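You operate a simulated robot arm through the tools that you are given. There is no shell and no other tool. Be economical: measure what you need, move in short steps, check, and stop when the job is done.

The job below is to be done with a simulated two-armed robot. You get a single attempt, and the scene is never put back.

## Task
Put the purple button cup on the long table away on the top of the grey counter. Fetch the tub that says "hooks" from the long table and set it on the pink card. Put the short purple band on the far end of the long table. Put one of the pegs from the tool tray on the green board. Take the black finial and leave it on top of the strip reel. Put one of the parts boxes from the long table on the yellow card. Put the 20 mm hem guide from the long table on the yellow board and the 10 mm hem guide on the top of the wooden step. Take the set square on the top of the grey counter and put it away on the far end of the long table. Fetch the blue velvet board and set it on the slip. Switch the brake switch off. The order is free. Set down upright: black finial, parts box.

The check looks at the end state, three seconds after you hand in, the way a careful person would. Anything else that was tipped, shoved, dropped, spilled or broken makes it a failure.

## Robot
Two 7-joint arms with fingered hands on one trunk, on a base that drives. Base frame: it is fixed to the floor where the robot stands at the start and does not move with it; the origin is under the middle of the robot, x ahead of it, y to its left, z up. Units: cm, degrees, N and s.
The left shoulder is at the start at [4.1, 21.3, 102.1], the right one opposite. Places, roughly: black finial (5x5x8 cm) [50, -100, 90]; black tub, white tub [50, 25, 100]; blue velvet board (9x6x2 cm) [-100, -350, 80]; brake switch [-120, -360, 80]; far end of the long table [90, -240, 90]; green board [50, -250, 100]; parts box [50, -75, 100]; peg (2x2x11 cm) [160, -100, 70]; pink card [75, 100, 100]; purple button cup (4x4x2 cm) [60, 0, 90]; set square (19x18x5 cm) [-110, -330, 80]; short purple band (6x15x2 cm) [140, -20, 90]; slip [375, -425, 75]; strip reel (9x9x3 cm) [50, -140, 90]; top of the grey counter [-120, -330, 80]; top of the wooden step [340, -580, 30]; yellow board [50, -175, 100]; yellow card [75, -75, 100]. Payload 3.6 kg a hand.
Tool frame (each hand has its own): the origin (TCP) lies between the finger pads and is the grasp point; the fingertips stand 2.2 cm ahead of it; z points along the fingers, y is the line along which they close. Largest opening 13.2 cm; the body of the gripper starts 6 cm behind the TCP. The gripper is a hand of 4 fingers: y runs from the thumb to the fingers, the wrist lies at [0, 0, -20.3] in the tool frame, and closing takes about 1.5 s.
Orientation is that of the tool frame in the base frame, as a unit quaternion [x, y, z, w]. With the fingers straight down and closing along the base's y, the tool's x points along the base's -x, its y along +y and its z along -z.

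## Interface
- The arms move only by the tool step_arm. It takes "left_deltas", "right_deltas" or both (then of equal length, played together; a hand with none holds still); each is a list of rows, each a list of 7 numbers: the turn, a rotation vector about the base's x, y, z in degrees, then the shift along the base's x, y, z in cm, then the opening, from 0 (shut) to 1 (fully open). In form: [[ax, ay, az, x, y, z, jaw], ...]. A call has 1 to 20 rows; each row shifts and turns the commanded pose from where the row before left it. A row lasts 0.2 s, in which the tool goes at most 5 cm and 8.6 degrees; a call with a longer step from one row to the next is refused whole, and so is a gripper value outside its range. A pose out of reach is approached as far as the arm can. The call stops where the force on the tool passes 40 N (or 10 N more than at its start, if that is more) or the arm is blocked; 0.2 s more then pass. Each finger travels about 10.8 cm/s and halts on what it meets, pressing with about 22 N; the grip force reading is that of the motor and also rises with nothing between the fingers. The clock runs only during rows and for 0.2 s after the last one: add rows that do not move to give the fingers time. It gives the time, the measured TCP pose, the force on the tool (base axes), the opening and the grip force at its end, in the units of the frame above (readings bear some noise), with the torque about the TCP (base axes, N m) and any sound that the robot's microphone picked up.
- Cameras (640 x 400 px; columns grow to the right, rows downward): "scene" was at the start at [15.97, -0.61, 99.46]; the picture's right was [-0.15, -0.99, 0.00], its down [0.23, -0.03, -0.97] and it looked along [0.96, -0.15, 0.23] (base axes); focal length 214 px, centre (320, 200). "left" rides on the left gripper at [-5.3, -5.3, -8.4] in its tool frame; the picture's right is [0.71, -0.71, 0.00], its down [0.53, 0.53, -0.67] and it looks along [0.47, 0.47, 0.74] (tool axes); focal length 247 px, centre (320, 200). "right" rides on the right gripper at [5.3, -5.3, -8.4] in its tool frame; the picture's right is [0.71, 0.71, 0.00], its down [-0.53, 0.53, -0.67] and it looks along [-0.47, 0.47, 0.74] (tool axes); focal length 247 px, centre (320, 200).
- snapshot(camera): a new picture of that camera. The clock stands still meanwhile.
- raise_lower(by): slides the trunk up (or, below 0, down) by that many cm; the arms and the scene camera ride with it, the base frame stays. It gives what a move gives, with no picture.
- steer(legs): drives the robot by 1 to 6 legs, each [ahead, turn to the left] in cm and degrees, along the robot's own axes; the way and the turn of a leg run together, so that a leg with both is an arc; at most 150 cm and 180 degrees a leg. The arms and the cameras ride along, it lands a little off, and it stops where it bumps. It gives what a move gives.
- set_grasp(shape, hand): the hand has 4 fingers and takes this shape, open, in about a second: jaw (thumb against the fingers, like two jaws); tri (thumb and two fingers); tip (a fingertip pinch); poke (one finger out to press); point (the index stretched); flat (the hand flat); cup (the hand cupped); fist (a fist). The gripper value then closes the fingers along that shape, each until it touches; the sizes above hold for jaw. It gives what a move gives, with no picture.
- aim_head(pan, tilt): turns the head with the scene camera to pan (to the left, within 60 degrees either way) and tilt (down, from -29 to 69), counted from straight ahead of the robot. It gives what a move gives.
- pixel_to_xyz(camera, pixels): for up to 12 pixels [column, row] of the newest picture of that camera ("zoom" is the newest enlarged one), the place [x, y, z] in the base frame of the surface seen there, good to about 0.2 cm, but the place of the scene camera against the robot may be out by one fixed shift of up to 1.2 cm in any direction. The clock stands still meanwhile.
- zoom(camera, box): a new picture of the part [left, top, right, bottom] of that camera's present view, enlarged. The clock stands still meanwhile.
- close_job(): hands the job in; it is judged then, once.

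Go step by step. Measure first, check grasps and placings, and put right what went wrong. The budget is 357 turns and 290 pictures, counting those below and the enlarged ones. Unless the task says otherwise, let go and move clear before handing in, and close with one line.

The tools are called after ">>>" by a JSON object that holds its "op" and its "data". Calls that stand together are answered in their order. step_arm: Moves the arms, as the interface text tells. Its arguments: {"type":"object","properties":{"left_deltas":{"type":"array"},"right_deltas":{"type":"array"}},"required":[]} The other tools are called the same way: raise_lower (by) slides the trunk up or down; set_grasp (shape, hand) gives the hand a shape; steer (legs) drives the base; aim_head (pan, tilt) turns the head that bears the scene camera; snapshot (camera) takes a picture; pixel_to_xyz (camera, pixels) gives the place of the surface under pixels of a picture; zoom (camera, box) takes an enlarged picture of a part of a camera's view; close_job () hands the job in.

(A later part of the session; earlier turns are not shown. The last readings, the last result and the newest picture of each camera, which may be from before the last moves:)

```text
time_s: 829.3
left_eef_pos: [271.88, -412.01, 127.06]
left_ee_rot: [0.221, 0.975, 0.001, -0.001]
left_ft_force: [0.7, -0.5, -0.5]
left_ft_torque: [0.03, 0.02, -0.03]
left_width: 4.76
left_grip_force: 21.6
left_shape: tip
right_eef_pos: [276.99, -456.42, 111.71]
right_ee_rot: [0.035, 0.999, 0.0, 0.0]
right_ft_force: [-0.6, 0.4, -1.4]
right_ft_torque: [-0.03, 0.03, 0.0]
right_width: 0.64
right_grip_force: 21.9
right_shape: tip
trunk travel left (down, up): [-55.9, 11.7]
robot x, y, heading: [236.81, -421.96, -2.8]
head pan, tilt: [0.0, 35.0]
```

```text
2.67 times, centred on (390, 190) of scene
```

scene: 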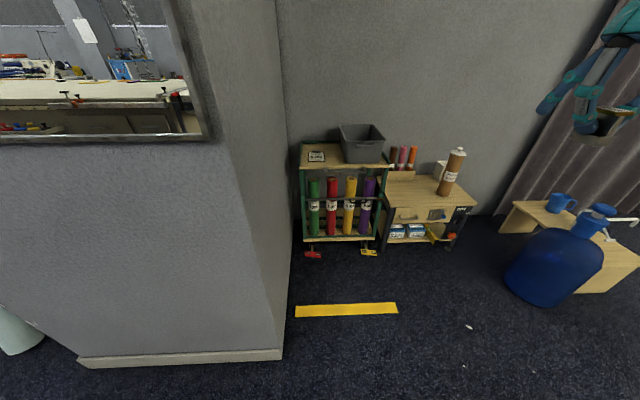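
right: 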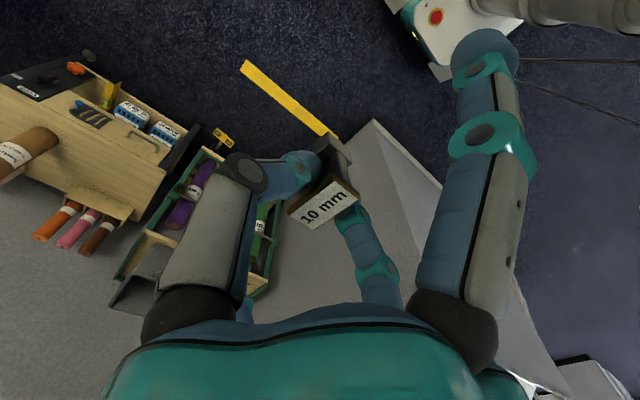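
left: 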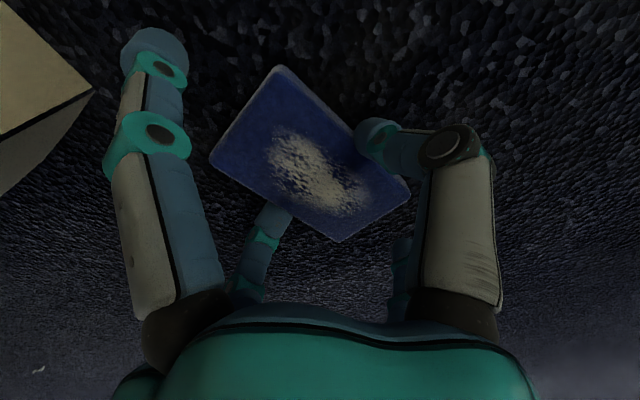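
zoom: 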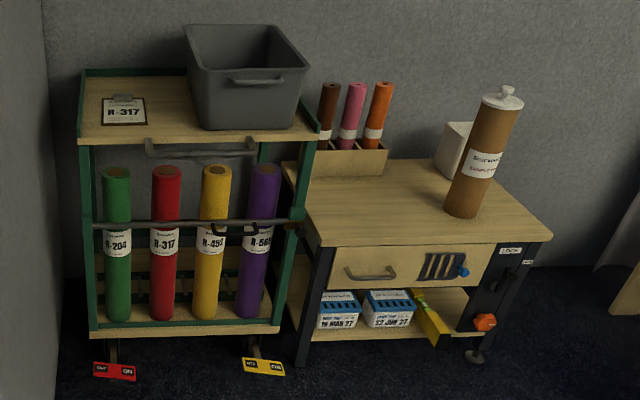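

The slip (R-317 clipboard card) lies on the green trolley at (365,-426). I approach to about (306,-452), heading 0, so the left arm can stretch straight and stay clear of the column.

>>> {"op": "steer", "data": {"legs": [[0, -20]]}}

>>> {"op": "steer", "data": {"legs": [[74, 0]]}}

>>> {"op": "steer", "data": {"legs": [[0, 22]]}}

>>> {"op": "raise_lower", "data": {"by": -15}}

>>> {"op": "aim_head", "data": {"pan": 15, "tilt": 45}}

>>> {"op": "snapshot", "data": {"camera": "scene"}}

```text
time_s: 830.8
left_eef_pos: [272.84, -424.97, 126.96]
left_ee_rot: [0.393, 0.92, 0.001, -0.001]
left_ft_force: [1.0, 0.2, -0.4]
left_ft_torque: [0.0, 0.02, 0.02]
left_width: 4.73
left_grip_force: 21.7
left_shape: tip
right_eef_pos: [261.98, -468.4, 111.59]
right_ee_rot: [0.214, 0.977, 0.0, -0.001]
right_ft_force: [0.1, -0.5, -0.4]
right_ft_torque: [-0.01, 0.0, 0.04]
right_width: 0.63
right_grip_force: 21.7
right_shape: tip
trunk travel left (down, up): [-55.9, 11.7]
robot x, y, heading: [237.27, -420.75, -23.6]
head pan, tilt: [0.0, 35.0]
```

```text
time_s: 832.7
left_eef_pos: [295.7, -437.05, 113.21]
left_ee_rot: [0.468, 0.875, 0.112, -0.057]
left_ft_force: [-5.1, -0.9, 1.2]
left_ft_torque: [-0.03, -0.44, -0.17]
left_width: 4.74
left_grip_force: 22.2
left_shape: tip
right_eef_pos: [289.49, -472.77, 106.65]
right_ee_rot: [0.01, 0.997, -0.08, 0.008]
right_ft_force: [-3.2, 0.7, 1.8]
right_ft_torque: [0.09, -0.3, 0.04]
right_width: 0.62
right_grip_force: 22.0
right_shape: tip
trunk travel left (down, up): [-55.9, 11.7]
robot x, y, heading: [255.83, -428.73, -23.2]
head pan, tilt: [0.0, 35.0]
stopped in leg 1: the robot was blocked; the commanded pose is now the measured one
```

```text
time_s: 833.4
left_eef_pos: [298.06, -438.51, 117.03]
left_ee_rot: [0.424, 0.901, 0.081, -0.043]
left_ft_force: [1.2, -0.5, -0.9]
left_ft_torque: [-0.01, 0.13, 0.02]
left_width: 4.76
left_grip_force: 22.2
left_shape: tip
right_eef_pos: [287.77, -477.33, 105.79]
right_ee_rot: [0.092, 0.994, -0.051, -0.021]
right_ft_force: [1.1, -0.5, -1.3]
right_ft_torque: [0.05, 0.14, -0.02]
right_width: 0.64
right_grip_force: 21.7
right_shape: tip
trunk travel left (down, up): [-55.9, 11.7]
robot x, y, heading: [256.91, -428.82, -24.4]
head pan, tilt: [0.0, 35.0]
stopped in leg 1: the robot was blocked; the commanded pose is now the measured one
```

```text
time_s: 835.2
left_eef_pos: [298.97, -438.58, 101.78]
left_ee_rot: [0.426, 0.9, 0.081, -0.046]
left_ft_force: [0.4, 0.5, -0.3]
left_ft_torque: [-0.02, -0.02, -0.01]
left_width: 4.79
left_grip_force: 22.1
left_shape: tip
right_eef_pos: [288.11, -477.26, 90.66]
right_ee_rot: [0.096, 0.994, -0.05, -0.024]
right_ft_force: [-0.3, 0.3, -1.4]
right_ft_torque: [0.0, -0.01, 0.02]
right_width: 0.65
right_grip_force: 22.4
right_shape: tip
trunk travel left (down, up): [-40.9, 26.7]
robot x, y, heading: [256.54, -428.75, -24.6]
head pan, tilt: [0.0, 35.0]
```

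```text
time_s: 835.9
left_eef_pos: [298.89, -438.59, 101.83]
left_ee_rot: [0.427, 0.899, 0.081, -0.046]
left_ft_force: [0.0, 0.8, -0.5]
left_ft_torque: [-0.01, -0.03, 0.01]
left_width: 4.75
left_grip_force: 22.7
left_shape: tip
right_eef_pos: [288.14, -477.3, 90.72]
right_ee_rot: [0.097, 0.994, -0.05, -0.025]
right_ft_force: [-0.3, -0.1, -0.8]
right_ft_torque: [-0.01, 0.02, 0.0]
right_width: 0.62
right_grip_force: 22.0
right_shape: tip
trunk travel left (down, up): [-40.9, 26.7]
robot x, y, heading: [256.83, -428.94, -24.9]
head pan, tilt: [15.0, 45.0]
```

```text
46 pictures are left
```

scene: 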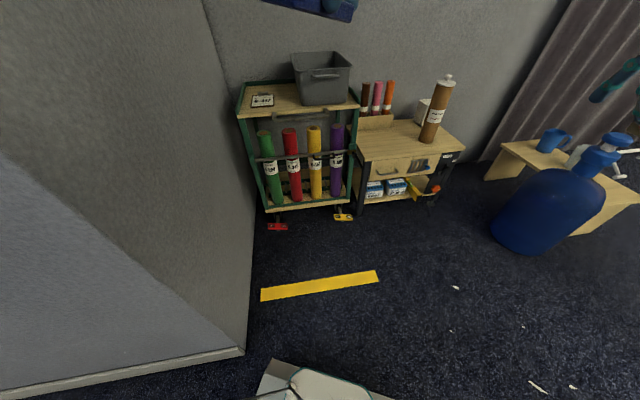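

The left elbow met the column; I back off, go further south (y≈-470), and then east.

>>> {"op": "steer", "data": {"legs": [[-24, 0]]}}

>>> {"op": "steer", "data": {"legs": [[0, -40]]}}

>>> {"op": "steer", "data": {"legs": [[55, 0]]}}

>>> {"op": "steer", "data": {"legs": [[0, 35]]}}

>>> {"op": "steer", "data": {"legs": [[0, 30]]}}

>>> {"op": "step_arm", "data": {"left_deltas": [[0, 0, 0, 0, 0, 0, 0], [0, 0, 0, 0, 0, 0, 0], [0, 0, 0, 0, 0, 0, 0]], "right_deltas": [[0, 0, 0, -3, 1, 3, 0], [0, 0, 0, -3, 1, 3, 0], [0, 0, 0, -3, 1, 3, 0]]}}

```text
time_s: 836.6
left_eef_pos: [298.3, -438.79, 102.03]
left_ee_rot: [0.436, 0.895, 0.08, -0.043]
left_ft_force: [0.3, 0.9, -0.2]
left_ft_torque: [0.01, 0.03, 0.01]
left_width: 4.78
left_grip_force: 22.1
left_shape: tip
right_eef_pos: [288.07, -476.93, 90.84]
right_ee_rot: [0.098, 0.994, -0.05, -0.025]
right_ft_force: [-0.2, -0.2, -1.6]
right_ft_torque: [0.01, -0.02, -0.03]
right_width: 0.64
right_grip_force: 22.2
right_shape: tip
trunk travel left (down, up): [-40.9, 26.7]
robot x, y, heading: [256.8, -428.87, -25.0]
head pan, tilt: [15.0, 45.0]
stopped in leg 1: the robot was blocked; the commanded pose is now the measured one
```

```text
time_s: 838.8
left_eef_pos: [284.45, -462.45, 101.64]
left_ee_rot: [0.708, 0.701, 0.081, -0.018]
left_ft_force: [-0.3, 0.4, -1.8]
left_ft_torque: [0.03, 0.01, 0.02]
left_width: 4.77
left_grip_force: 21.8
left_shape: tip
right_eef_pos: [251.87, -485.62, 91.35]
right_ee_rot: [0.424, 0.903, -0.046, -0.047]
right_ft_force: [-0.3, -1.2, -1.0]
right_ft_torque: [-0.02, 0.0, -0.02]
right_width: 0.63
right_grip_force: 22.0
right_shape: tip
trunk travel left (down, up): [-40.9, 26.7]
robot x, y, heading: [259.31, -427.52, -63.9]
head pan, tilt: [15.0, 45.0]
```

```text
time_s: 841.9
left_eef_pos: [308.96, -509.64, 101.79]
left_ee_rot: [0.703, 0.706, 0.082, -0.019]
left_ft_force: [0.0, 0.7, -0.7]
left_ft_torque: [0.01, -0.02, 0.0]
left_width: 4.74
left_grip_force: 22.3
left_shape: tip
right_eef_pos: [276.81, -533.42, 91.39]
right_ee_rot: [0.416, 0.907, -0.046, -0.047]
right_ft_force: [0.3, -0.9, -0.7]
right_ft_torque: [0.02, 0.01, -0.01]
right_width: 0.62
right_grip_force: 22.0
right_shape: tip
trunk travel left (down, up): [-40.9, 26.7]
robot x, y, heading: [283.42, -475.08, -63.1]
head pan, tilt: [15.0, 45.0]
```

```text
time_s: 844.0
left_eef_pos: [324.39, -488.42, 101.82]
left_ee_rot: [0.456, 0.886, 0.071, -0.043]
left_ft_force: [-0.5, -0.4, -0.4]
left_ft_torque: [-0.01, -0.01, 0.01]
left_width: 4.75
left_grip_force: 21.7
left_shape: tip
right_eef_pos: [311.77, -526.6, 91.39]
right_ee_rot: [0.123, 0.99, -0.058, -0.03]
right_ft_force: [0.4, 0.5, -0.2]
right_ft_torque: [0.05, 0.02, 0.0]
right_width: 0.64
right_grip_force: 22.3
right_shape: tip
trunk travel left (down, up): [-40.9, 26.7]
robot x, y, heading: [282.24, -478.17, -28.1]
head pan, tilt: [15.0, 45.0]
```

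```text
time_s: 845.9
left_eef_pos: [323.9, -465.15, 101.78]
left_ee_rot: [0.202, 0.976, 0.058, -0.061]
left_ft_force: [0.6, 0.3, -0.3]
left_ft_torque: [0.04, 0.0, 0.01]
left_width: 4.76
left_grip_force: 21.7
left_shape: tip
right_eef_pos: [332.45, -504.23, 91.48]
right_ee_rot: [-0.146, 0.987, -0.065, -0.014]
right_ft_force: [-1.1, 0.1, -0.3]
right_ft_torque: [0.05, 0.02, 0.0]
right_width: 0.63
right_grip_force: 22.1
right_shape: tip
trunk travel left (down, up): [-40.9, 26.7]
robot x, y, heading: [281.92, -480.76, 2.6]
head pan, tilt: [15.0, 45.0]
```

```text
time_s: 846.7
left_eef_pos: [323.59, -465.25, 101.89]
left_ee_rot: [0.202, 0.976, 0.058, -0.059]
left_ft_force: [-0.5, -0.2, -0.5]
left_ft_torque: [0.01, -0.02, 0.02]
left_width: 4.75
left_grip_force: 21.7
left_shape: tip
right_eef_pos: [323.34, -501.56, 100.33]
right_ee_rot: [-0.146, 0.987, -0.065, -0.013]
right_ft_force: [0.2, -0.3, 0.7]
right_ft_torque: [0.0, 0.02, 0.02]
right_width: 0.62
right_grip_force: 22.0
right_shape: tip
trunk travel left (down, up): [-40.9, 26.7]
robot x, y, heading: [282.12, -480.74, 2.8]
head pan, tilt: [15.0, 45.0]
```

>>> {"op": "steer", "data": {"legs": [[0, 26]]}}

>>> {"op": "steer", "data": {"legs": [[32, 0]]}}

>>> {"op": "steer", "data": {"legs": [[0, -17]]}}

>>> {"op": "aim_head", "data": {"pan": 20, "tilt": 45}}

>>> {"op": "snapshot", "data": {"camera": "scene"}}

```text
time_s: 848.4
left_eef_pos: [312.88, -448.97, 101.88]
left_ee_rot: [-0.016, 0.996, 0.044, -0.071]
left_ft_force: [-0.2, 0.2, -0.8]
left_ft_torque: [0.02, 0.02, 0.01]
left_width: 4.76
left_grip_force: 21.7
left_shape: tip
right_eef_pos: [328.1, -481.78, 100.49]
right_ee_rot: [-0.358, 0.931, -0.066, 0.0]
right_ft_force: [-0.2, 0.0, -0.9]
right_ft_torque: [0.03, 0.01, 0.01]
right_width: 0.66
right_grip_force: 21.6
right_shape: tip
trunk travel left (down, up): [-40.9, 26.7]
robot x, y, heading: [282.98, -482.67, 27.9]
head pan, tilt: [15.0, 45.0]
```

```text
time_s: 850.5
left_eef_pos: [340.74, -434.16, 102.01]
left_ee_rot: [-0.015, 0.996, 0.042, -0.071]
left_ft_force: [-0.1, -0.1, -1.1]
left_ft_torque: [-0.01, 0.01, -0.01]
left_width: 4.76
left_grip_force: 21.4
left_shape: tip
right_eef_pos: [355.93, -467.05, 100.45]
right_ee_rot: [-0.358, 0.931, -0.066, 0.001]
right_ft_force: [0.1, -0.3, -0.8]
right_ft_torque: [-0.03, 0.03, 0.04]
right_width: 0.66
right_grip_force: 21.7
right_shape: tip
trunk travel left (down, up): [-40.9, 26.7]
robot x, y, heading: [310.68, -467.81, 27.9]
head pan, tilt: [15.0, 45.0]
```

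```text
time_s: 851.8
left_eef_pos: [349.31, -443.83, 102.01]
left_ee_rot: [0.126, 0.989, 0.052, -0.064]
left_ft_force: [-0.4, -0.1, -0.1]
left_ft_torque: [0.03, 0.02, 0.01]
left_width: 4.78
left_grip_force: 22.2
left_shape: tip
right_eef_pos: [354.68, -479.67, 100.51]
right_ee_rot: [-0.222, 0.973, -0.065, -0.008]
right_ft_force: [0.0, 0.0, -0.6]
right_ft_torque: [0.0, -0.02, 0.04]
right_width: 0.62
right_grip_force: 21.6
right_shape: tip
trunk travel left (down, up): [-40.9, 26.7]
robot x, y, heading: [310.52, -466.49, 11.5]
head pan, tilt: [15.0, 45.0]
```

```text
time_s: 852.5
left_eef_pos: [349.21, -443.86, 102.13]
left_ee_rot: [0.127, 0.989, 0.051, -0.064]
left_ft_force: [-0.9, -0.2, -0.9]
left_ft_torque: [0.0, -0.02, -0.01]
left_width: 4.76
left_grip_force: 22.3
left_shape: tip
right_eef_pos: [354.75, -479.7, 100.52]
right_ee_rot: [-0.222, 0.973, -0.066, -0.007]
right_ft_force: [0.2, 0.2, -0.8]
right_ft_torque: [-0.02, -0.01, -0.03]
right_width: 0.65
right_grip_force: 22.5
right_shape: tip
trunk travel left (down, up): [-40.9, 26.7]
robot x, y, heading: [310.64, -466.4, 11.4]
head pan, tilt: [20.0, 45.0]
```

```text
45 pictures are left
```

scene: 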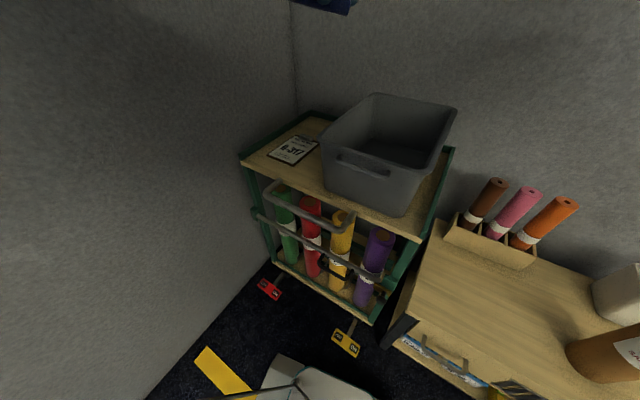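

>>> {"op": "pixel_to_xyz", "data": {"camera": "scene", "pixels": [[292, 150], [268, 152], [297, 137], [318, 144], [290, 164], [242, 160], [320, 190], [365, 100], [335, 115]]}}

>>> {"op": "zoom", "data": {"camera": "scene", "box": [235, 105, 345, 185]}}

```text
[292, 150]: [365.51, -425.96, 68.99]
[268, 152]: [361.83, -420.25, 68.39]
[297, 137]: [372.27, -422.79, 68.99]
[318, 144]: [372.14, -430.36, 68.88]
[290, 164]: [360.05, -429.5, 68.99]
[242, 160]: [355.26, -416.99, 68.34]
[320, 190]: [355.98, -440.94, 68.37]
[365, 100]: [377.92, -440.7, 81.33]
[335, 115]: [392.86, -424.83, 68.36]
```

```text
5.00 times, centred on (290, 145) of scene
```

zoom: 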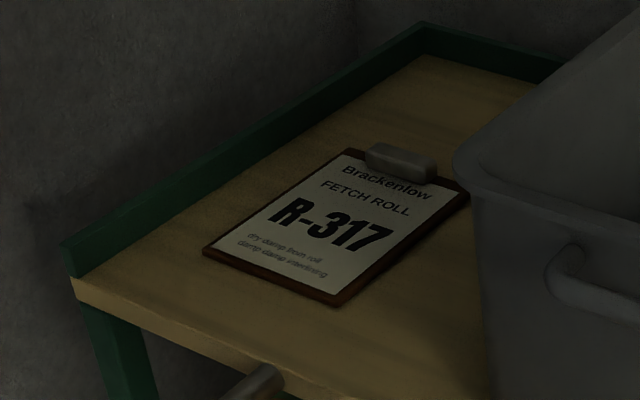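

The clipboard slip spans x 360–372, y -430…-420, top ≈68.2. I move 5 cm closer, lower the trunk slightly, level the hand and bring the board above it.

>>> {"op": "steer", "data": {"legs": [[5, 0]]}}

>>> {"op": "raise_lower", "data": {"by": -8}}

>>> {"op": "step_arm", "data": {"left_deltas": [[-3.4, -3.2, 0, 1, 2, 0, 0], [-3.3, -3.3, 0, 1.5, 3, 0, 0], [0, 0, 6, 1.5, 3, 0, 0], [0, 0, 6, 2, 3, 0, 0], [0, 0, 0, 2, 3, 0, 0], [0, 0, 0, 2, 3, -1, 0], [0, 0, 0, 0, 0, -4, 0], [0, 0, 0, 0, 0, -4, 0], [0, 0, 0, 0, 0, 0, 0]]}}

>>> {"op": "snapshot", "data": {"camera": "left"}}

```text
time_s: 853.4
left_eef_pos: [354.45, -442.95, 102.02]
left_ee_rot: [0.127, 0.988, 0.053, -0.065]
left_ft_force: [0.3, -0.2, -0.5]
left_ft_torque: [0.01, 0.06, -0.01]
left_width: 4.76
left_grip_force: 22.0
left_shape: tip
right_eef_pos: [359.72, -478.72, 100.49]
right_ee_rot: [-0.222, 0.973, -0.065, -0.009]
right_ft_force: [-0.3, 1.0, -1.3]
right_ft_torque: [0.0, 0.05, -0.03]
right_width: 0.62
right_grip_force: 21.7
right_shape: tip
trunk travel left (down, up): [-40.9, 26.7]
robot x, y, heading: [316.08, -465.26, 11.6]
head pan, tilt: [20.0, 45.0]
```

```text
time_s: 854.6
left_eef_pos: [354.3, -442.91, 94.19]
left_ee_rot: [0.127, 0.988, 0.054, -0.064]
left_ft_force: [0.4, -0.7, -0.6]
left_ft_torque: [-0.02, -0.05, 0.01]
left_width: 4.75
left_grip_force: 22.1
left_shape: tip
right_eef_pos: [359.59, -478.73, 92.66]
right_ee_rot: [-0.222, 0.973, -0.065, -0.008]
right_ft_force: [0.5, -0.4, -0.7]
right_ft_torque: [0.03, -0.01, 0.03]
right_width: 0.65
right_grip_force: 22.3
right_shape: tip
trunk travel left (down, up): [-32.9, 34.7]
robot x, y, heading: [315.81, -465.19, 11.5]
head pan, tilt: [20.0, 45.0]
```

```text
time_s: 856.6
left_eef_pos: [364.5, -425.59, 85.24]
left_ee_rot: [0.024, 1.0, 0.002, -0.001]
left_ft_force: [0.4, 0.3, 0.2]
left_ft_torque: [0.01, 0.02, 0.0]
left_width: 4.76
left_grip_force: 21.8
left_shape: tip
right_eef_pos: [359.61, -478.83, 92.7]
right_ee_rot: [-0.221, 0.973, -0.065, -0.008]
right_ft_force: [-0.2, 0.0, -0.3]
right_ft_torque: [0.0, 0.01, 0.0]
right_width: 0.63
right_grip_force: 21.8
right_shape: tip
trunk travel left (down, up): [-32.9, 34.7]
robot x, y, heading: [315.79, -465.35, 11.0]
head pan, tilt: [20.0, 45.0]
```

```text
43 pictures are left
```

left: 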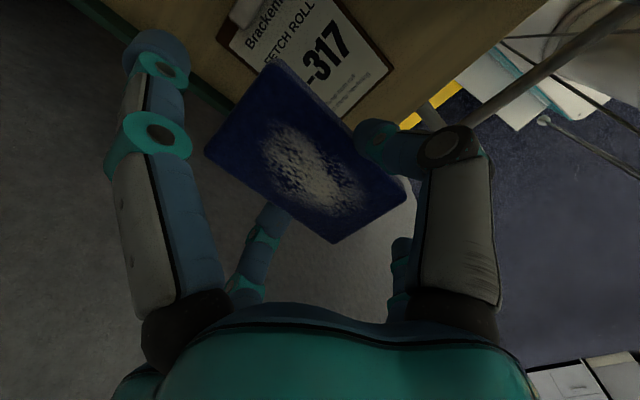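

>>> {"op": "pixel_to_xyz", "data": {"camera": "left", "pixels": [[389, 71], [352, 127], [330, 5], [228, 40], [320, 60], [245, 90]]}}

```text
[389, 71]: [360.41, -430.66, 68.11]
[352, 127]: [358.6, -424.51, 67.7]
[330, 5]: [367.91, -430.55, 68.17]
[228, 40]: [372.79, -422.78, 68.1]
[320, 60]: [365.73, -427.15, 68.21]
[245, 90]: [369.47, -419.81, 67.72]
```

>>> {"op": "step_arm", "data": {"left_deltas": [[0, 0, 0, 0.8, -0.4, -4, 0], [0, 0, 0, 0, 0, -4, 0], [0, 0, 0, 0, 0, -4, 0], [0, 0, 0, 0, 0, -1.3, 0], [0, 0, 0, 0, 0, 0, 0]]}}

>>> {"op": "step_arm", "data": {"left_deltas": [[0, 0, 0, 0, 0, -0.4, 0], [0, 0, 0, 0, 0, -0.3, 0], [0, 0, 0, 0, 0, 0, 0]]}}

>>> {"op": "zoom", "data": {"camera": "scene", "box": [235, 90, 355, 190]}}

```text
time_s: 857.8
left_eef_pos: [364.85, -426.14, 71.99]
left_ee_rot: [0.023, 1.0, 0.003, -0.001]
left_ft_force: [0.2, 0.0, -0.9]
left_ft_torque: [0.01, -0.02, -0.02]
left_width: 4.76
left_grip_force: 22.1
left_shape: tip
right_eef_pos: [359.68, -478.73, 92.62]
right_ee_rot: [-0.222, 0.973, -0.066, -0.008]
right_ft_force: [-0.1, -0.1, 0.0]
right_ft_torque: [0.02, 0.01, 0.01]
right_width: 0.63
right_grip_force: 22.1
right_shape: tip
trunk travel left (down, up): [-32.9, 34.7]
robot x, y, heading: [315.61, -465.36, 11.4]
head pan, tilt: [20.0, 45.0]
```

```text
time_s: 858.6
left_eef_pos: [364.93, -426.35, 71.15]
left_ee_rot: [0.023, 1.0, 0.003, -0.001]
left_ft_force: [-1.9, 0.1, 0.3]
left_ft_torque: [-0.03, -0.05, -0.03]
left_width: 4.74
left_grip_force: 21.8
left_shape: tip
right_eef_pos: [359.49, -478.79, 92.67]
right_ee_rot: [-0.222, 0.973, -0.065, -0.009]
right_ft_force: [-0.1, 0.4, -0.3]
right_ft_torque: [0.02, 0.0, -0.01]
right_width: 0.64
right_grip_force: 22.4
right_shape: tip
trunk travel left (down, up): [-32.9, 34.7]
robot x, y, heading: [315.76, -465.44, 11.3]
head pan, tilt: [20.0, 45.0]
```

```text
4.00 times, centred on (295, 140) of scene
```

zoom: 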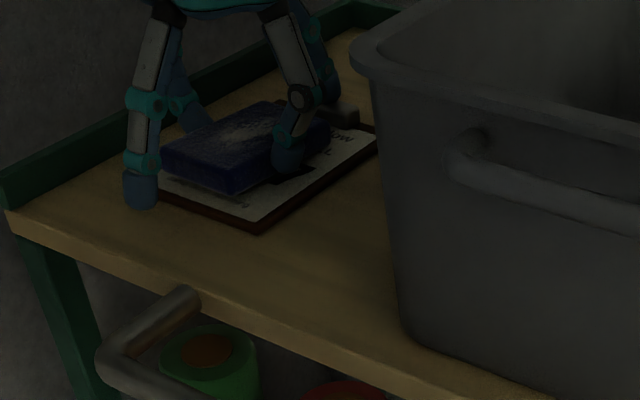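

>>> {"op": "step_arm", "data": {"left_deltas": [[0, 0, 0, 0.4, -0.7, 0, 0], [0, 0, 0, 0, 0, -0.3, 0], [0, 0, 0, 0, 0, 0, 0]]}}

>>> {"op": "step_arm", "data": {"left_deltas": [[0, 0, 0, 0, 0, -0.3, 0], [0, 0, 0, 0, 0, 0, 0]]}}

```text
time_s: 859.4
left_eef_pos: [365.45, -427.08, 70.79]
left_ee_rot: [0.023, 1.0, 0.002, -0.001]
left_ft_force: [-0.2, -0.2, 0.9]
left_ft_torque: [-0.04, -0.05, 0.02]
left_width: 4.71
left_grip_force: 21.7
left_shape: tip
right_eef_pos: [359.65, -478.88, 92.6]
right_ee_rot: [-0.222, 0.973, -0.066, -0.009]
right_ft_force: [1.0, -0.7, -1.0]
right_ft_torque: [0.0, 0.0, -0.01]
right_width: 0.62
right_grip_force: 22.2
right_shape: tip
trunk travel left (down, up): [-32.9, 34.7]
robot x, y, heading: [315.61, -465.55, 11.3]
head pan, tilt: [20.0, 45.0]
```

```text
time_s: 860.0
left_eef_pos: [365.45, -427.13, 70.65]
left_ee_rot: [0.023, 1.0, 0.004, 0.001]
left_ft_force: [-0.5, 0.1, 9.9]
left_ft_torque: [-0.08, -0.1, -0.01]
left_width: 4.79
left_grip_force: 22.0
left_shape: tip
right_eef_pos: [359.58, -478.87, 92.77]
right_ee_rot: [-0.221, 0.973, -0.065, -0.007]
right_ft_force: [0.4, 0.5, -0.9]
right_ft_torque: [-0.05, 0.04, 0.0]
right_width: 0.62
right_grip_force: 21.6
right_shape: tip
trunk travel left (down, up): [-32.9, 34.7]
robot x, y, heading: [315.53, -465.48, 11.4]
head pan, tilt: [20.0, 45.0]
```

Contact. I release and lift.

>>> {"op": "step_arm", "data": {"left_deltas": [[0, 0, 0, 0, 0, 0.1, 0.38], [0, 0, 0, 0, 0, 0, 0.42], [0, 0, 0, 0, 0, 0, 0.46], [0, 0, 0, 0, 0, 0, 0.46], [0, 0, 0, 0, 0, 2, 0.46], [0, 0, 0, 0, 0, 4, 0.46], [0, 0, 0, 0, 0, 4, 0.5], [0, 0, 0, 0, 0, 4, 0.5], [0, 0, 0, 0, 0, 4, 0.5], [0, 0, 0, -2, -2, 4, 0.5]]}}

>>> {"op": "zoom", "data": {"camera": "scene", "box": [235, 90, 355, 190]}}

```text
time_s: 862.2
left_eef_pos: [363.5, -429.0, 92.33]
left_ee_rot: [0.023, 1.0, 0.002, 0.0]
left_ft_force: [0.5, 0.1, -0.3]
left_ft_torque: [0.03, 0.0, 0.01]
left_width: 6.55
left_grip_force: 0.0
left_shape: tip
right_eef_pos: [359.47, -478.94, 92.74]
right_ee_rot: [-0.222, 0.973, -0.065, -0.007]
right_ft_force: [-0.4, -0.4, -0.3]
right_ft_torque: [-0.01, 0.02, 0.03]
right_width: 0.62
right_grip_force: 22.3
right_shape: tip
trunk travel left (down, up): [-32.9, 34.7]
robot x, y, heading: [315.76, -465.31, 11.4]
head pan, tilt: [20.0, 45.0]
```

```text
4.00 times, centred on (295, 140) of scene
```

zoom: 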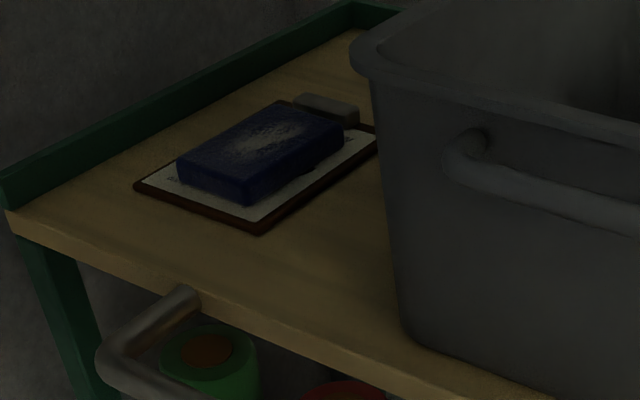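

The velvet board rests on the slip. Now the 10 mm guide: I back away and look at the wooden step.

>>> {"op": "step_arm", "data": {"left_deltas": [[0, 0, 0, -3, -2, 3, 1], [0, 0, 0, -3, -2, 3, 1], [0, 0, 0, -3, -2, 3, 1], [0, 0, 0, -3, -2, 3, 1]]}}

>>> {"op": "steer", "data": {"legs": [[-35, 0]]}}

>>> {"op": "steer", "data": {"legs": [[0, -40]]}}

>>> {"op": "aim_head", "data": {"pan": -15, "tilt": 35}}

>>> {"op": "snapshot", "data": {"camera": "scene"}}

```text
time_s: 863.2
left_eef_pos: [351.37, -437.51, 104.68]
left_ee_rot: [0.024, 1.0, 0.003, -0.001]
left_ft_force: [0.1, 0.2, 0.0]
left_ft_torque: [-0.01, 0.02, -0.03]
left_width: 13.19
left_grip_force: 0.0
left_shape: tip
right_eef_pos: [359.6, -478.83, 92.66]
right_ee_rot: [-0.221, 0.973, -0.064, -0.008]
right_ft_force: [-0.1, 0.1, -0.1]
right_ft_torque: [-0.01, 0.03, 0.03]
right_width: 0.61
right_grip_force: 22.2
right_shape: tip
trunk travel left (down, up): [-32.9, 34.7]
robot x, y, heading: [315.53, -465.7, 11.4]
head pan, tilt: [20.0, 45.0]
```

```text
time_s: 865.5
left_eef_pos: [316.95, -444.56, 104.79]
left_ee_rot: [0.025, 1.0, 0.003, 0.0]
left_ft_force: [-1.0, -0.2, -0.3]
left_ft_torque: [-0.05, 0.0, 0.0]
left_width: 13.2
left_grip_force: 0.0
left_shape: tip
right_eef_pos: [324.87, -486.06, 92.55]
right_ee_rot: [-0.219, 0.973, -0.066, -0.008]
right_ft_force: [0.2, -0.9, -1.1]
right_ft_torque: [0.02, 0.03, 0.03]
right_width: 0.62
right_grip_force: 21.9
right_shape: tip
trunk travel left (down, up): [-32.9, 34.7]
robot x, y, heading: [280.71, -472.29, 11.2]
head pan, tilt: [20.0, 45.0]
```

```text
time_s: 867.7
left_eef_pos: [326.14, -473.48, 104.74]
left_ee_rot: [0.361, 0.933, 0.002, -0.001]
left_ft_force: [0.5, 0.8, -0.5]
left_ft_torque: [0.02, 0.02, -0.01]
left_width: 13.17
left_grip_force: 0.1
left_shape: tip
right_eef_pos: [306.21, -510.54, 92.67]
right_ee_rot: [0.122, 0.99, -0.06, -0.03]
right_ft_force: [0.0, 0.0, -1.5]
right_ft_torque: [-0.02, -0.01, 0.01]
right_width: 0.62
right_grip_force: 22.1
right_shape: tip
trunk travel left (down, up): [-32.9, 34.7]
robot x, y, heading: [282.15, -469.24, -27.9]
head pan, tilt: [20.0, 45.0]
```

```text
time_s: 868.7
left_eef_pos: [326.22, -473.4, 104.82]
left_ee_rot: [0.361, 0.932, 0.002, -0.001]
left_ft_force: [-0.1, -0.9, 0.0]
left_ft_torque: [-0.01, -0.01, -0.03]
left_width: 13.18
left_grip_force: 0.1
left_shape: tip
right_eef_pos: [306.13, -510.55, 92.75]
right_ee_rot: [0.121, 0.99, -0.059, -0.03]
right_ft_force: [0.8, -0.2, -0.3]
right_ft_torque: [-0.02, 0.04, -0.01]
right_width: 0.63
right_grip_force: 22.1
right_shape: tip
trunk travel left (down, up): [-32.9, 34.7]
robot x, y, heading: [282.8, -468.93, -28.2]
head pan, tilt: [-15.0, 35.0]
```

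```text
40 pictures are left
```

scene: 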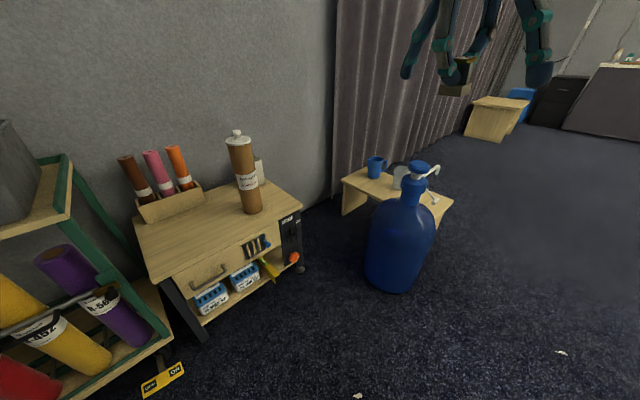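

>>> {"op": "zoom", "data": {"camera": "scene", "box": [330, 140, 470, 240]}}

>>> {"op": "pixel_to_xyz", "data": {"camera": "scene", "pixels": [[345, 180], [362, 172], [375, 190], [437, 210], [452, 203], [445, 195], [390, 180], [376, 168], [425, 200], [400, 290], [437, 205], [360, 182]]}}

```text
4.00 times, centred on (400, 190) of scene
```

zoom: 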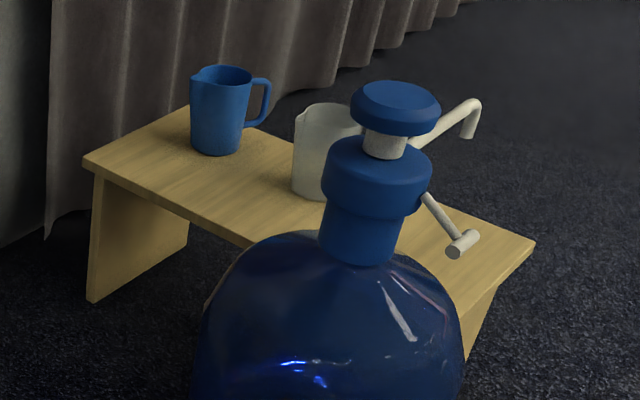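

```text
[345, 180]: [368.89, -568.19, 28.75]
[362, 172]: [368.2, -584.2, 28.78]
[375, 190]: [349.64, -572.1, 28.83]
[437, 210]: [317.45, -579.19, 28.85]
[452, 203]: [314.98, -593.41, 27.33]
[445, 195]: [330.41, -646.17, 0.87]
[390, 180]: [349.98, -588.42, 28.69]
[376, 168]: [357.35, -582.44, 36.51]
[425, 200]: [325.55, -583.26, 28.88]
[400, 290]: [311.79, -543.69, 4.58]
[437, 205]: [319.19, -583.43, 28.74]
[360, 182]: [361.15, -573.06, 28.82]
```

The step top (z≈28) spans x 315–369, y -593…-566, with mug and cup on it and a big pump bottle in front. I measure the bottle and pump parts.

>>> {"op": "pixel_to_xyz", "data": {"camera": "scene", "pixels": [[445, 201], [447, 169], [418, 165], [420, 192], [368, 250], [434, 240], [402, 180], [405, 168], [437, 175], [450, 172], [410, 225], [432, 196]]}}

```text
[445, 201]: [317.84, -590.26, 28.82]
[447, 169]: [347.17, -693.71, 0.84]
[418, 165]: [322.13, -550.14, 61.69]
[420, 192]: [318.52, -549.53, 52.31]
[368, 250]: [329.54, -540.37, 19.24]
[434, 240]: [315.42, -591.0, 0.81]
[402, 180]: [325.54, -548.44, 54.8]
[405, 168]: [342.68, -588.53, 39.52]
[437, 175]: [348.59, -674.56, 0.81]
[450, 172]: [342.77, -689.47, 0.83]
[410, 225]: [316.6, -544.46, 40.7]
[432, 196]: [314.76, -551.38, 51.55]
```

The right end of the step top, around (322,-584), is free and reachable from the north-west at (276,-540), heading -25, clear of the bottle and floor scraps. I drive there.

>>> {"op": "steer", "data": {"legs": [[0, -45]]}}

>>> {"op": "steer", "data": {"legs": [[0, -43]]}}

>>> {"op": "steer", "data": {"legs": [[66, 0]]}}

>>> {"op": "steer", "data": {"legs": [[0, 45]]}}

>>> {"op": "steer", "data": {"legs": [[0, 46]]}}

>>> {"op": "aim_head", "data": {"pan": -15, "tilt": 40}}

>>> {"op": "snapshot", "data": {"camera": "scene"}}

```text
time_s: 871.2
left_eef_pos: [310.73, -503.29, 104.69]
left_ee_rot: [0.688, 0.726, 0.002, 0.001]
left_ft_force: [-0.3, 0.2, -0.3]
left_ft_torque: [0.02, 0.0, 0.01]
left_width: 13.19
left_grip_force: 0.0
left_shape: tip
right_eef_pos: [270.41, -515.58, 92.76]
right_ee_rot: [0.488, 0.871, -0.043, -0.049]
right_ft_force: [-0.7, -0.5, -0.3]
right_ft_torque: [-0.02, 0.01, 0.0]
right_width: 0.63
right_grip_force: 21.8
right_shape: tip
trunk travel left (down, up): [-32.9, 34.7]
robot x, y, heading: [286.33, -468.67, -72.6]
head pan, tilt: [-15.0, 35.0]
```

```text
time_s: 873.5
left_eef_pos: [280.78, -510.49, 104.83]
left_ee_rot: [0.905, 0.425, 0.002, 0.001]
left_ft_force: [-0.5, 0.0, -1.0]
left_ft_torque: [-0.01, -0.03, 0.0]
left_width: 13.2
left_grip_force: 0.1
left_shape: tip
right_eef_pos: [242.69, -492.12, 92.75]
right_ee_rot: [0.772, 0.633, -0.022, -0.062]
right_ft_force: [-0.4, 0.1, -0.2]
right_ft_torque: [-0.04, -0.01, 0.02]
right_width: 0.63
right_grip_force: 22.0
right_shape: tip
trunk travel left (down, up): [-32.9, 34.7]
robot x, y, heading: [289.52, -469.76, -115.3]
head pan, tilt: [-15.0, 35.0]
```

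```text
time_s: 877.3
left_eef_pos: [249.53, -571.45, 104.8]
left_ee_rot: [0.91, 0.414, 0.002, 0.0]
left_ft_force: [-0.2, -0.3, -0.6]
left_ft_torque: [0.02, -0.03, 0.0]
left_width: 13.19
left_grip_force: 0.0
left_shape: tip
right_eef_pos: [212.07, -552.04, 92.83]
right_ee_rot: [0.78, 0.622, -0.021, -0.062]
right_ft_force: [-0.7, 0.0, -0.2]
right_ft_torque: [-0.02, -0.01, -0.02]
right_width: 0.64
right_grip_force: 21.8
right_shape: tip
trunk travel left (down, up): [-32.9, 34.7]
robot x, y, heading: [259.43, -530.66, -116.7]
head pan, tilt: [-15.0, 35.0]
```

```text
time_s: 879.7
left_eef_pos: [280.61, -566.64, 104.91]
left_ee_rot: [0.688, 0.725, 0.002, 0.001]
left_ft_force: [0.1, -0.4, 0.3]
left_ft_torque: [0.01, -0.02, 0.0]
left_width: 13.19
left_grip_force: 0.1
left_shape: tip
right_eef_pos: [240.16, -578.87, 92.92]
right_ee_rot: [0.489, 0.87, -0.043, -0.05]
right_ft_force: [0.3, 0.6, -0.4]
right_ft_torque: [-0.03, 0.01, 0.02]
right_width: 0.62
right_grip_force: 22.2
right_shape: tip
trunk travel left (down, up): [-32.9, 34.7]
robot x, y, heading: [255.63, -532.13, -72.2]
head pan, tilt: [-15.0, 35.0]
```

```text
time_s: 882.3
left_eef_pos: [298.25, -537.89, 105.03]
left_ee_rot: [0.346, 0.938, 0.003, 0.0]
left_ft_force: [-0.2, 0.3, -0.2]
left_ft_torque: [0.0, 0.0, 0.01]
left_width: 13.19
left_grip_force: 0.0
left_shape: tip
right_eef_pos: [279.27, -575.61, 92.89]
right_ee_rot: [0.105, 0.992, -0.06, -0.027]
right_ft_force: [1.1, -0.2, -0.7]
right_ft_torque: [-0.02, 0.0, 0.01]
right_width: 0.6
right_grip_force: 22.1
right_shape: tip
trunk travel left (down, up): [-32.9, 34.7]
robot x, y, heading: [254.38, -535.05, -26.0]
head pan, tilt: [-15.0, 35.0]
```

```text
time_s: 882.9
left_eef_pos: [298.26, -537.97, 105.13]
left_ee_rot: [0.345, 0.939, 0.004, 0.0]
left_ft_force: [0.0, 0.0, -1.0]
left_ft_torque: [0.02, 0.01, 0.01]
left_width: 13.19
left_grip_force: 0.1
left_shape: tip
right_eef_pos: [279.28, -575.78, 92.82]
right_ee_rot: [0.105, 0.992, -0.058, -0.028]
right_ft_force: [0.0, -0.3, -0.8]
right_ft_torque: [-0.01, -0.01, 0.01]
right_width: 0.64
right_grip_force: 21.7
right_shape: tip
trunk travel left (down, up): [-32.9, 34.7]
robot x, y, heading: [254.7, -535.39, -25.8]
head pan, tilt: [-15.0, 40.0]
```

```text
38 pictures are left
```

scene: 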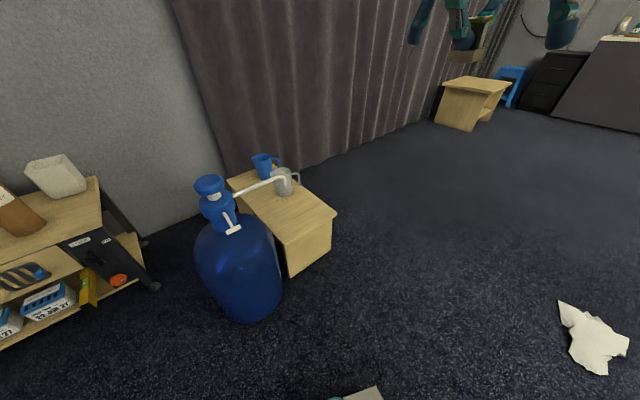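

>>> {"op": "pixel_to_xyz", "data": {"camera": "scene", "pixels": [[308, 210], [290, 222], [300, 205], [315, 218], [336, 213], [283, 237], [285, 195], [240, 290], [285, 300]]}}

```text
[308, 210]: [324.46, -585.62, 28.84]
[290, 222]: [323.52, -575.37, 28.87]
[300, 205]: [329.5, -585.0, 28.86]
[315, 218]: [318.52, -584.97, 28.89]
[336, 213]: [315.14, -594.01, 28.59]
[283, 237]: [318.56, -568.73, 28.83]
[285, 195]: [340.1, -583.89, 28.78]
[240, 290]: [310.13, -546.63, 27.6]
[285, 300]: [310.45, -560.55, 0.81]
```

>>> {"op": "pixel_to_xyz", "data": {"camera": "scene", "pixels": [[560, 305], [590, 340], [600, 372], [628, 345]]}}

>>> {"op": "steer", "data": {"legs": [[0, 7]]}}

>>> {"op": "steer", "data": {"legs": [[20, 0]]}}

```text
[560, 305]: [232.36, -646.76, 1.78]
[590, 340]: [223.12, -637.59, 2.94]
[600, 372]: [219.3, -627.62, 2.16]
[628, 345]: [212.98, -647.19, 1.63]
```

```text
time_s: 883.9
left_eef_pos: [298.39, -532.36, 105.04]
left_ee_rot: [0.285, 0.958, 0.002, 0.001]
left_ft_force: [-0.1, 0.2, 0.7]
left_ft_torque: [-0.03, 0.0, 0.02]
left_width: 13.21
left_grip_force: 0.0
left_shape: tip
right_eef_pos: [284.45, -572.27, 92.95]
right_ee_rot: [0.043, 0.997, -0.06, -0.026]
right_ft_force: [0.3, 0.2, -0.2]
right_ft_torque: [-0.03, 0.01, 0.0]
right_width: 0.64
right_grip_force: 22.2
right_shape: tip
trunk travel left (down, up): [-32.9, 34.7]
robot x, y, heading: [254.25, -536.03, -18.3]
head pan, tilt: [-15.0, 40.0]
```

```text
time_s: 885.5
left_eef_pos: [317.31, -538.81, 105.09]
left_ee_rot: [0.287, 0.958, 0.003, 0.001]
left_ft_force: [0.3, -0.5, 0.3]
left_ft_torque: [-0.01, 0.03, -0.03]
left_width: 13.22
left_grip_force: 0.1
left_shape: tip
right_eef_pos: [303.02, -578.66, 92.96]
right_ee_rot: [0.045, 0.997, -0.06, -0.026]
right_ft_force: [0.4, 0.3, -1.2]
right_ft_torque: [0.0, 0.0, 0.02]
right_width: 0.61
right_grip_force: 21.4
right_shape: tip
trunk travel left (down, up): [-32.9, 34.7]
robot x, y, heading: [273.17, -542.3, -18.5]
head pan, tilt: [-15.0, 40.0]
```

I pull the left hand back from above the bottle, level the right hand, and lower the trunk.

>>> {"op": "step_arm", "data": {"left_deltas": [[0, 0, 0, -4, 1.5, 1, 1], [0, 0, 0, -4, 1.5, 1, 1], [0, 0, 0, -4, 1.5, 1, 1], [0, 0, 0, -3, 1, 1, 1], [0, 0, 0, 0, 0, 0, 1]], "right_deltas": [[6.7, -3.3, 0, 0, 0, 0, 0], [0, 0, 0, 1, 0, 0, 0], [0, 0, 0, 1, 0, 0, 0], [0, 0, 0, 1, 0, 0, 0], [0, 0, 0, 0, 0, 0, 0]]}}

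>>> {"op": "raise_lower", "data": {"by": -20}}

>>> {"op": "raise_lower", "data": {"by": -12}}

>>> {"op": "snapshot", "data": {"camera": "right"}}

```text
time_s: 886.7
left_eef_pos: [302.21, -533.1, 109.27]
left_ee_rot: [0.286, 0.958, 0.003, 0.0]
left_ft_force: [-0.2, 0.3, 0.0]
left_ft_torque: [0.02, 0.04, 0.0]
left_width: 13.2
left_grip_force: 0.0
left_shape: tip
right_eef_pos: [306.0, -578.62, 92.89]
right_ee_rot: [0.045, 0.999, -0.001, 0.001]
right_ft_force: [-0.5, 0.3, -0.3]
right_ft_torque: [-0.02, -0.03, 0.01]
right_width: 0.64
right_grip_force: 22.3
right_shape: tip
trunk travel left (down, up): [-32.9, 34.7]
robot x, y, heading: [273.55, -542.22, -18.6]
head pan, tilt: [-15.0, 40.0]
```

```text
time_s: 888.4
left_eef_pos: [302.76, -533.08, 91.8]
left_ee_rot: [0.29, 0.957, 0.009, 0.0]
left_ft_force: [7.8, 0.4, -5.4]
left_ft_torque: [-0.21, -0.4, -0.29]
left_width: 13.21
left_grip_force: 0.1
left_shape: tip
right_eef_pos: [306.08, -578.66, 75.58]
right_ee_rot: [0.046, 0.999, -0.001, -0.004]
right_ft_force: [-0.8, -1.5, -0.6]
right_ft_torque: [0.02, -0.01, 0.0]
right_width: 0.64
right_grip_force: 22.2
right_shape: tip
trunk travel left (down, up): [-15.7, 51.8]
robot x, y, heading: [272.93, -542.26, -18.8]
head pan, tilt: [-15.0, 40.0]
stopped: the force on the tool passed its limit (the readings are from after the stop); the commanded pose is now the measured one
```

```text
time_s: 889.9
left_eef_pos: [302.84, -533.18, 80.01]
left_ee_rot: [0.289, 0.957, 0.009, 0.004]
left_ft_force: [36.6, -7.2, 3.8]
left_ft_torque: [-0.02, -0.48, -0.43]
left_width: 13.19
left_grip_force: 0.0
left_shape: tip
right_eef_pos: [306.09, -578.56, 63.73]
right_ee_rot: [0.046, 0.999, -0.001, -0.003]
right_ft_force: [0.4, 0.0, -1.2]
right_ft_torque: [-0.04, 0.02, -0.02]
right_width: 0.64
right_grip_force: 22.2
right_shape: tip
trunk travel left (down, up): [-3.7, 63.8]
robot x, y, heading: [273.01, -542.23, -18.8]
head pan, tilt: [-15.0, 40.0]
```

```text
37 pictures are left
```

right: 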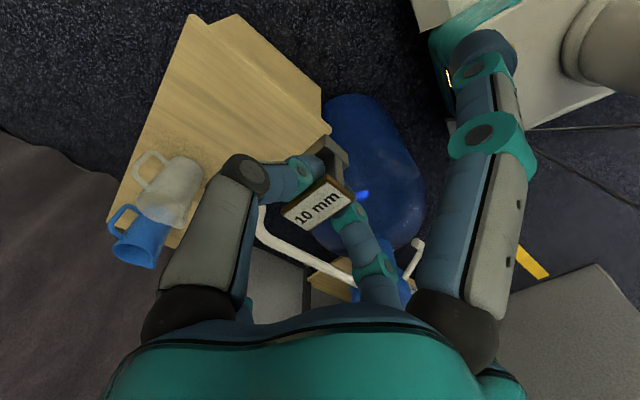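

The left hand is touching my own column when lowered; I move it outward.

>>> {"op": "step_arm", "data": {"left_deltas": [[0, 0, 0, 3, 2, 2, 1], [0, 0, 0, 3, 2, 2, 1], [0, 0, 0, 2, 2, 2, 1], [0, 0, 0, 0, 2, 0, 1], [0, 0, 0, 0, 0, 0, 1]]}}

>>> {"op": "pixel_to_xyz", "data": {"camera": "right", "pixels": [[250, 100], [220, 60], [290, 90], [200, 120], [315, 85], [300, 110]]}}

```text
time_s: 891.1
left_eef_pos: [310.45, -525.03, 85.78]
left_ee_rot: [0.291, 0.957, 0.008, -0.001]
left_ft_force: [0.0, 0.1, 0.4]
left_ft_torque: [0.01, 0.03, 0.02]
left_width: 13.2
left_grip_force: 0.2
left_shape: tip
right_eef_pos: [306.13, -578.51, 63.6]
right_ee_rot: [0.045, 0.999, -0.001, -0.003]
right_ft_force: [0.8, 0.6, -0.1]
right_ft_torque: [0.05, 0.03, -0.01]
right_width: 0.6
right_grip_force: 22.4
right_shape: tip
trunk travel left (down, up): [-3.7, 63.8]
robot x, y, heading: [273.3, -542.32, -18.5]
head pan, tilt: [-15.0, 40.0]
```

```text
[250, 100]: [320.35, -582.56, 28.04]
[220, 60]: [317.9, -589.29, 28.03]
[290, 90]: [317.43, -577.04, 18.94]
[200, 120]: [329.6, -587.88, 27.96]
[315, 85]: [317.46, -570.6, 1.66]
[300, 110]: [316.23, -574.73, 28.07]
```

Step top z=28.0. I move over (324,-583), staying west of the pump spout, and descend.

>>> {"op": "step_arm", "data": {"right_deltas": [[0, 0, 0, 3.6, -0.9, -2, 0], [0, 0, 0, 3.6, -0.9, -3, 0], [0, 0, 0, 3.6, -0.9, -3, 0], [0, 0, 0, 3.6, -0.9, -3, 0], [0, 0, 0, 3.5, -0.9, -3, 0], [0, 0, 0, 0, 0, -4, 0], [0, 0, 0, 0, 0, -4, 0], [0, 0, 0, 0, 0, 0, 0]]}}

>>> {"op": "snapshot", "data": {"camera": "right"}}

>>> {"op": "snapshot", "data": {"camera": "scene"}}

```text
time_s: 892.9
left_eef_pos: [310.38, -525.04, 85.77]
left_ee_rot: [0.29, 0.957, 0.008, -0.001]
left_ft_force: [0.0, 0.4, 0.0]
left_ft_torque: [-0.04, 0.0, -0.02]
left_width: 13.19
left_grip_force: 0.1
left_shape: tip
right_eef_pos: [324.04, -583.09, 41.21]
right_ee_rot: [0.044, 0.999, -0.001, -0.004]
right_ft_force: [0.5, -0.2, -0.9]
right_ft_torque: [-0.01, 0.01, 0.02]
right_width: 0.61
right_grip_force: 22.3
right_shape: tip
trunk travel left (down, up): [-3.7, 63.8]
robot x, y, heading: [272.94, -542.44, -18.6]
head pan, tilt: [-15.0, 40.0]
```

```text
36 pictures are left
```

right: 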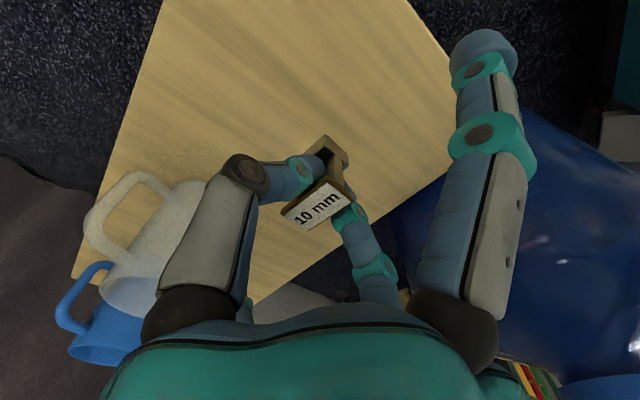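

```text
35 pictures are left
```

scene: 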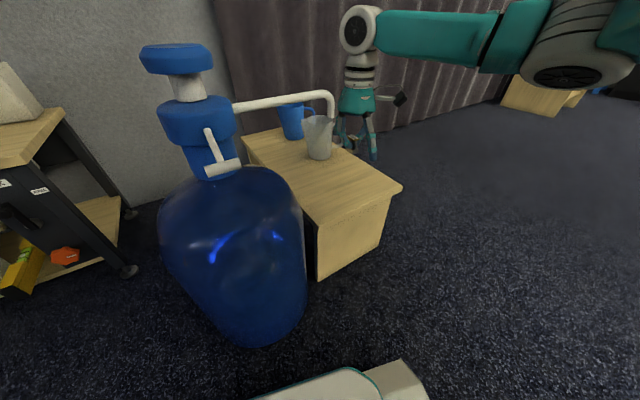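

>>> {"op": "step_arm", "data": {"right_deltas": [[0, 0, 0, -1, 0, -3.5, 0], [0, 0, 0, 0, 0, -3.5, 0], [0, 0, 0, 0, 0, -2, 0], [0, 0, 0, 0, 0, -0.4, 0], [0, 0, 0, 0, 0, 0, 0]]}}

>>> {"op": "step_arm", "data": {"right_deltas": [[0, 0, 0, 0, 0, -0.3, 0], [0, 0, 0, 0, 0, -0.2, 0], [0, 0, 0, 0, 0, 0, 0]]}}

>>> {"op": "snapshot", "data": {"camera": "right"}}

```text
time_s: 894.1
left_eef_pos: [310.4, -525.07, 85.68]
left_ee_rot: [0.29, 0.957, 0.009, 0.0]
left_ft_force: [-0.3, 0.6, 0.3]
left_ft_torque: [-0.01, 0.02, 0.01]
left_width: 13.24
left_grip_force: 0.0
left_shape: tip
right_eef_pos: [322.99, -583.3, 32.13]
right_ee_rot: [0.045, 0.999, 0.0, -0.004]
right_ft_force: [-0.9, 0.4, -0.2]
right_ft_torque: [-0.02, -0.01, -0.01]
right_width: 0.63
right_grip_force: 21.8
right_shape: tip
trunk travel left (down, up): [-3.7, 63.8]
robot x, y, heading: [273.36, -542.63, -18.9]
head pan, tilt: [-15.0, 40.0]
```

```text
time_s: 894.9
left_eef_pos: [310.61, -525.07, 85.75]
left_ee_rot: [0.29, 0.957, 0.008, -0.001]
left_ft_force: [0.4, 0.8, -0.3]
left_ft_torque: [-0.01, 0.01, 0.0]
left_width: 13.23
left_grip_force: 0.0
left_shape: tip
right_eef_pos: [323.07, -583.19, 31.57]
right_ee_rot: [0.045, 0.999, 0.0, -0.004]
right_ft_force: [0.8, 0.6, -1.0]
right_ft_torque: [0.01, 0.04, 0.0]
right_width: 0.65
right_grip_force: 22.0
right_shape: tip
trunk travel left (down, up): [-3.7, 63.8]
robot x, y, heading: [273.01, -542.62, -18.5]
head pan, tilt: [-15.0, 40.0]
```

```text
34 pictures are left
```

right: 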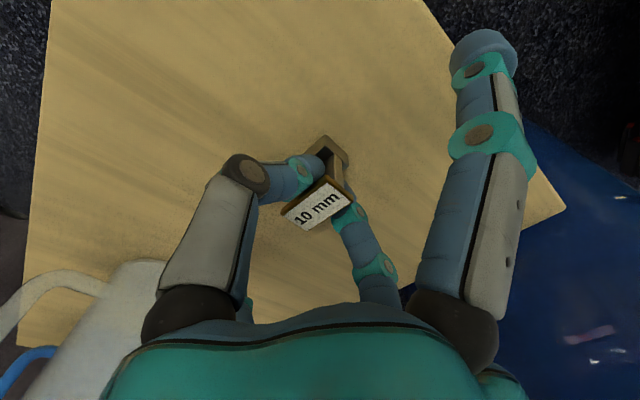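

>>> {"op": "step_arm", "data": {"right_deltas": [[0, 0, 0, 0, 0, -0.3, 0], [0, 0, 0, 0, 0, 0, 0]]}}

>>> {"op": "step_arm", "data": {"right_deltas": [[0, 0, 0, 0, 0, -0.25, 0], [0, 0, 0, 0, 0, 0, 0]]}}

```text
time_s: 895.5
left_eef_pos: [310.35, -525.12, 85.64]
left_ee_rot: [0.289, 0.957, 0.008, -0.002]
left_ft_force: [-0.1, 0.6, 0.5]
left_ft_torque: [0.01, 0.0, 0.0]
left_width: 13.22
left_grip_force: 0.1
left_shape: tip
right_eef_pos: [323.03, -583.07, 31.41]
right_ee_rot: [0.044, 0.999, 0.0, -0.004]
right_ft_force: [-0.1, -0.5, 0.1]
right_ft_torque: [0.01, -0.02, 0.01]
right_width: 0.61
right_grip_force: 22.3
right_shape: tip
trunk travel left (down, up): [-3.7, 63.8]
robot x, y, heading: [272.58, -542.12, -18.5]
head pan, tilt: [-15.0, 40.0]
```

```text
time_s: 896.1
left_eef_pos: [310.28, -525.12, 85.77]
left_ee_rot: [0.29, 0.957, 0.009, -0.001]
left_ft_force: [-0.2, -0.3, 0.0]
left_ft_torque: [0.0, 0.02, 0.0]
left_width: 13.18
left_grip_force: 0.1
left_shape: tip
right_eef_pos: [323.11, -583.12, 31.25]
right_ee_rot: [0.045, 0.999, -0.001, -0.002]
right_ft_force: [-1.2, -3.4, 9.4]
right_ft_torque: [-0.08, 0.01, -0.01]
right_width: 0.7
right_grip_force: 22.5
right_shape: tip
trunk travel left (down, up): [-3.7, 63.8]
robot x, y, heading: [272.91, -542.59, -18.7]
head pan, tilt: [-15.0, 40.0]
```

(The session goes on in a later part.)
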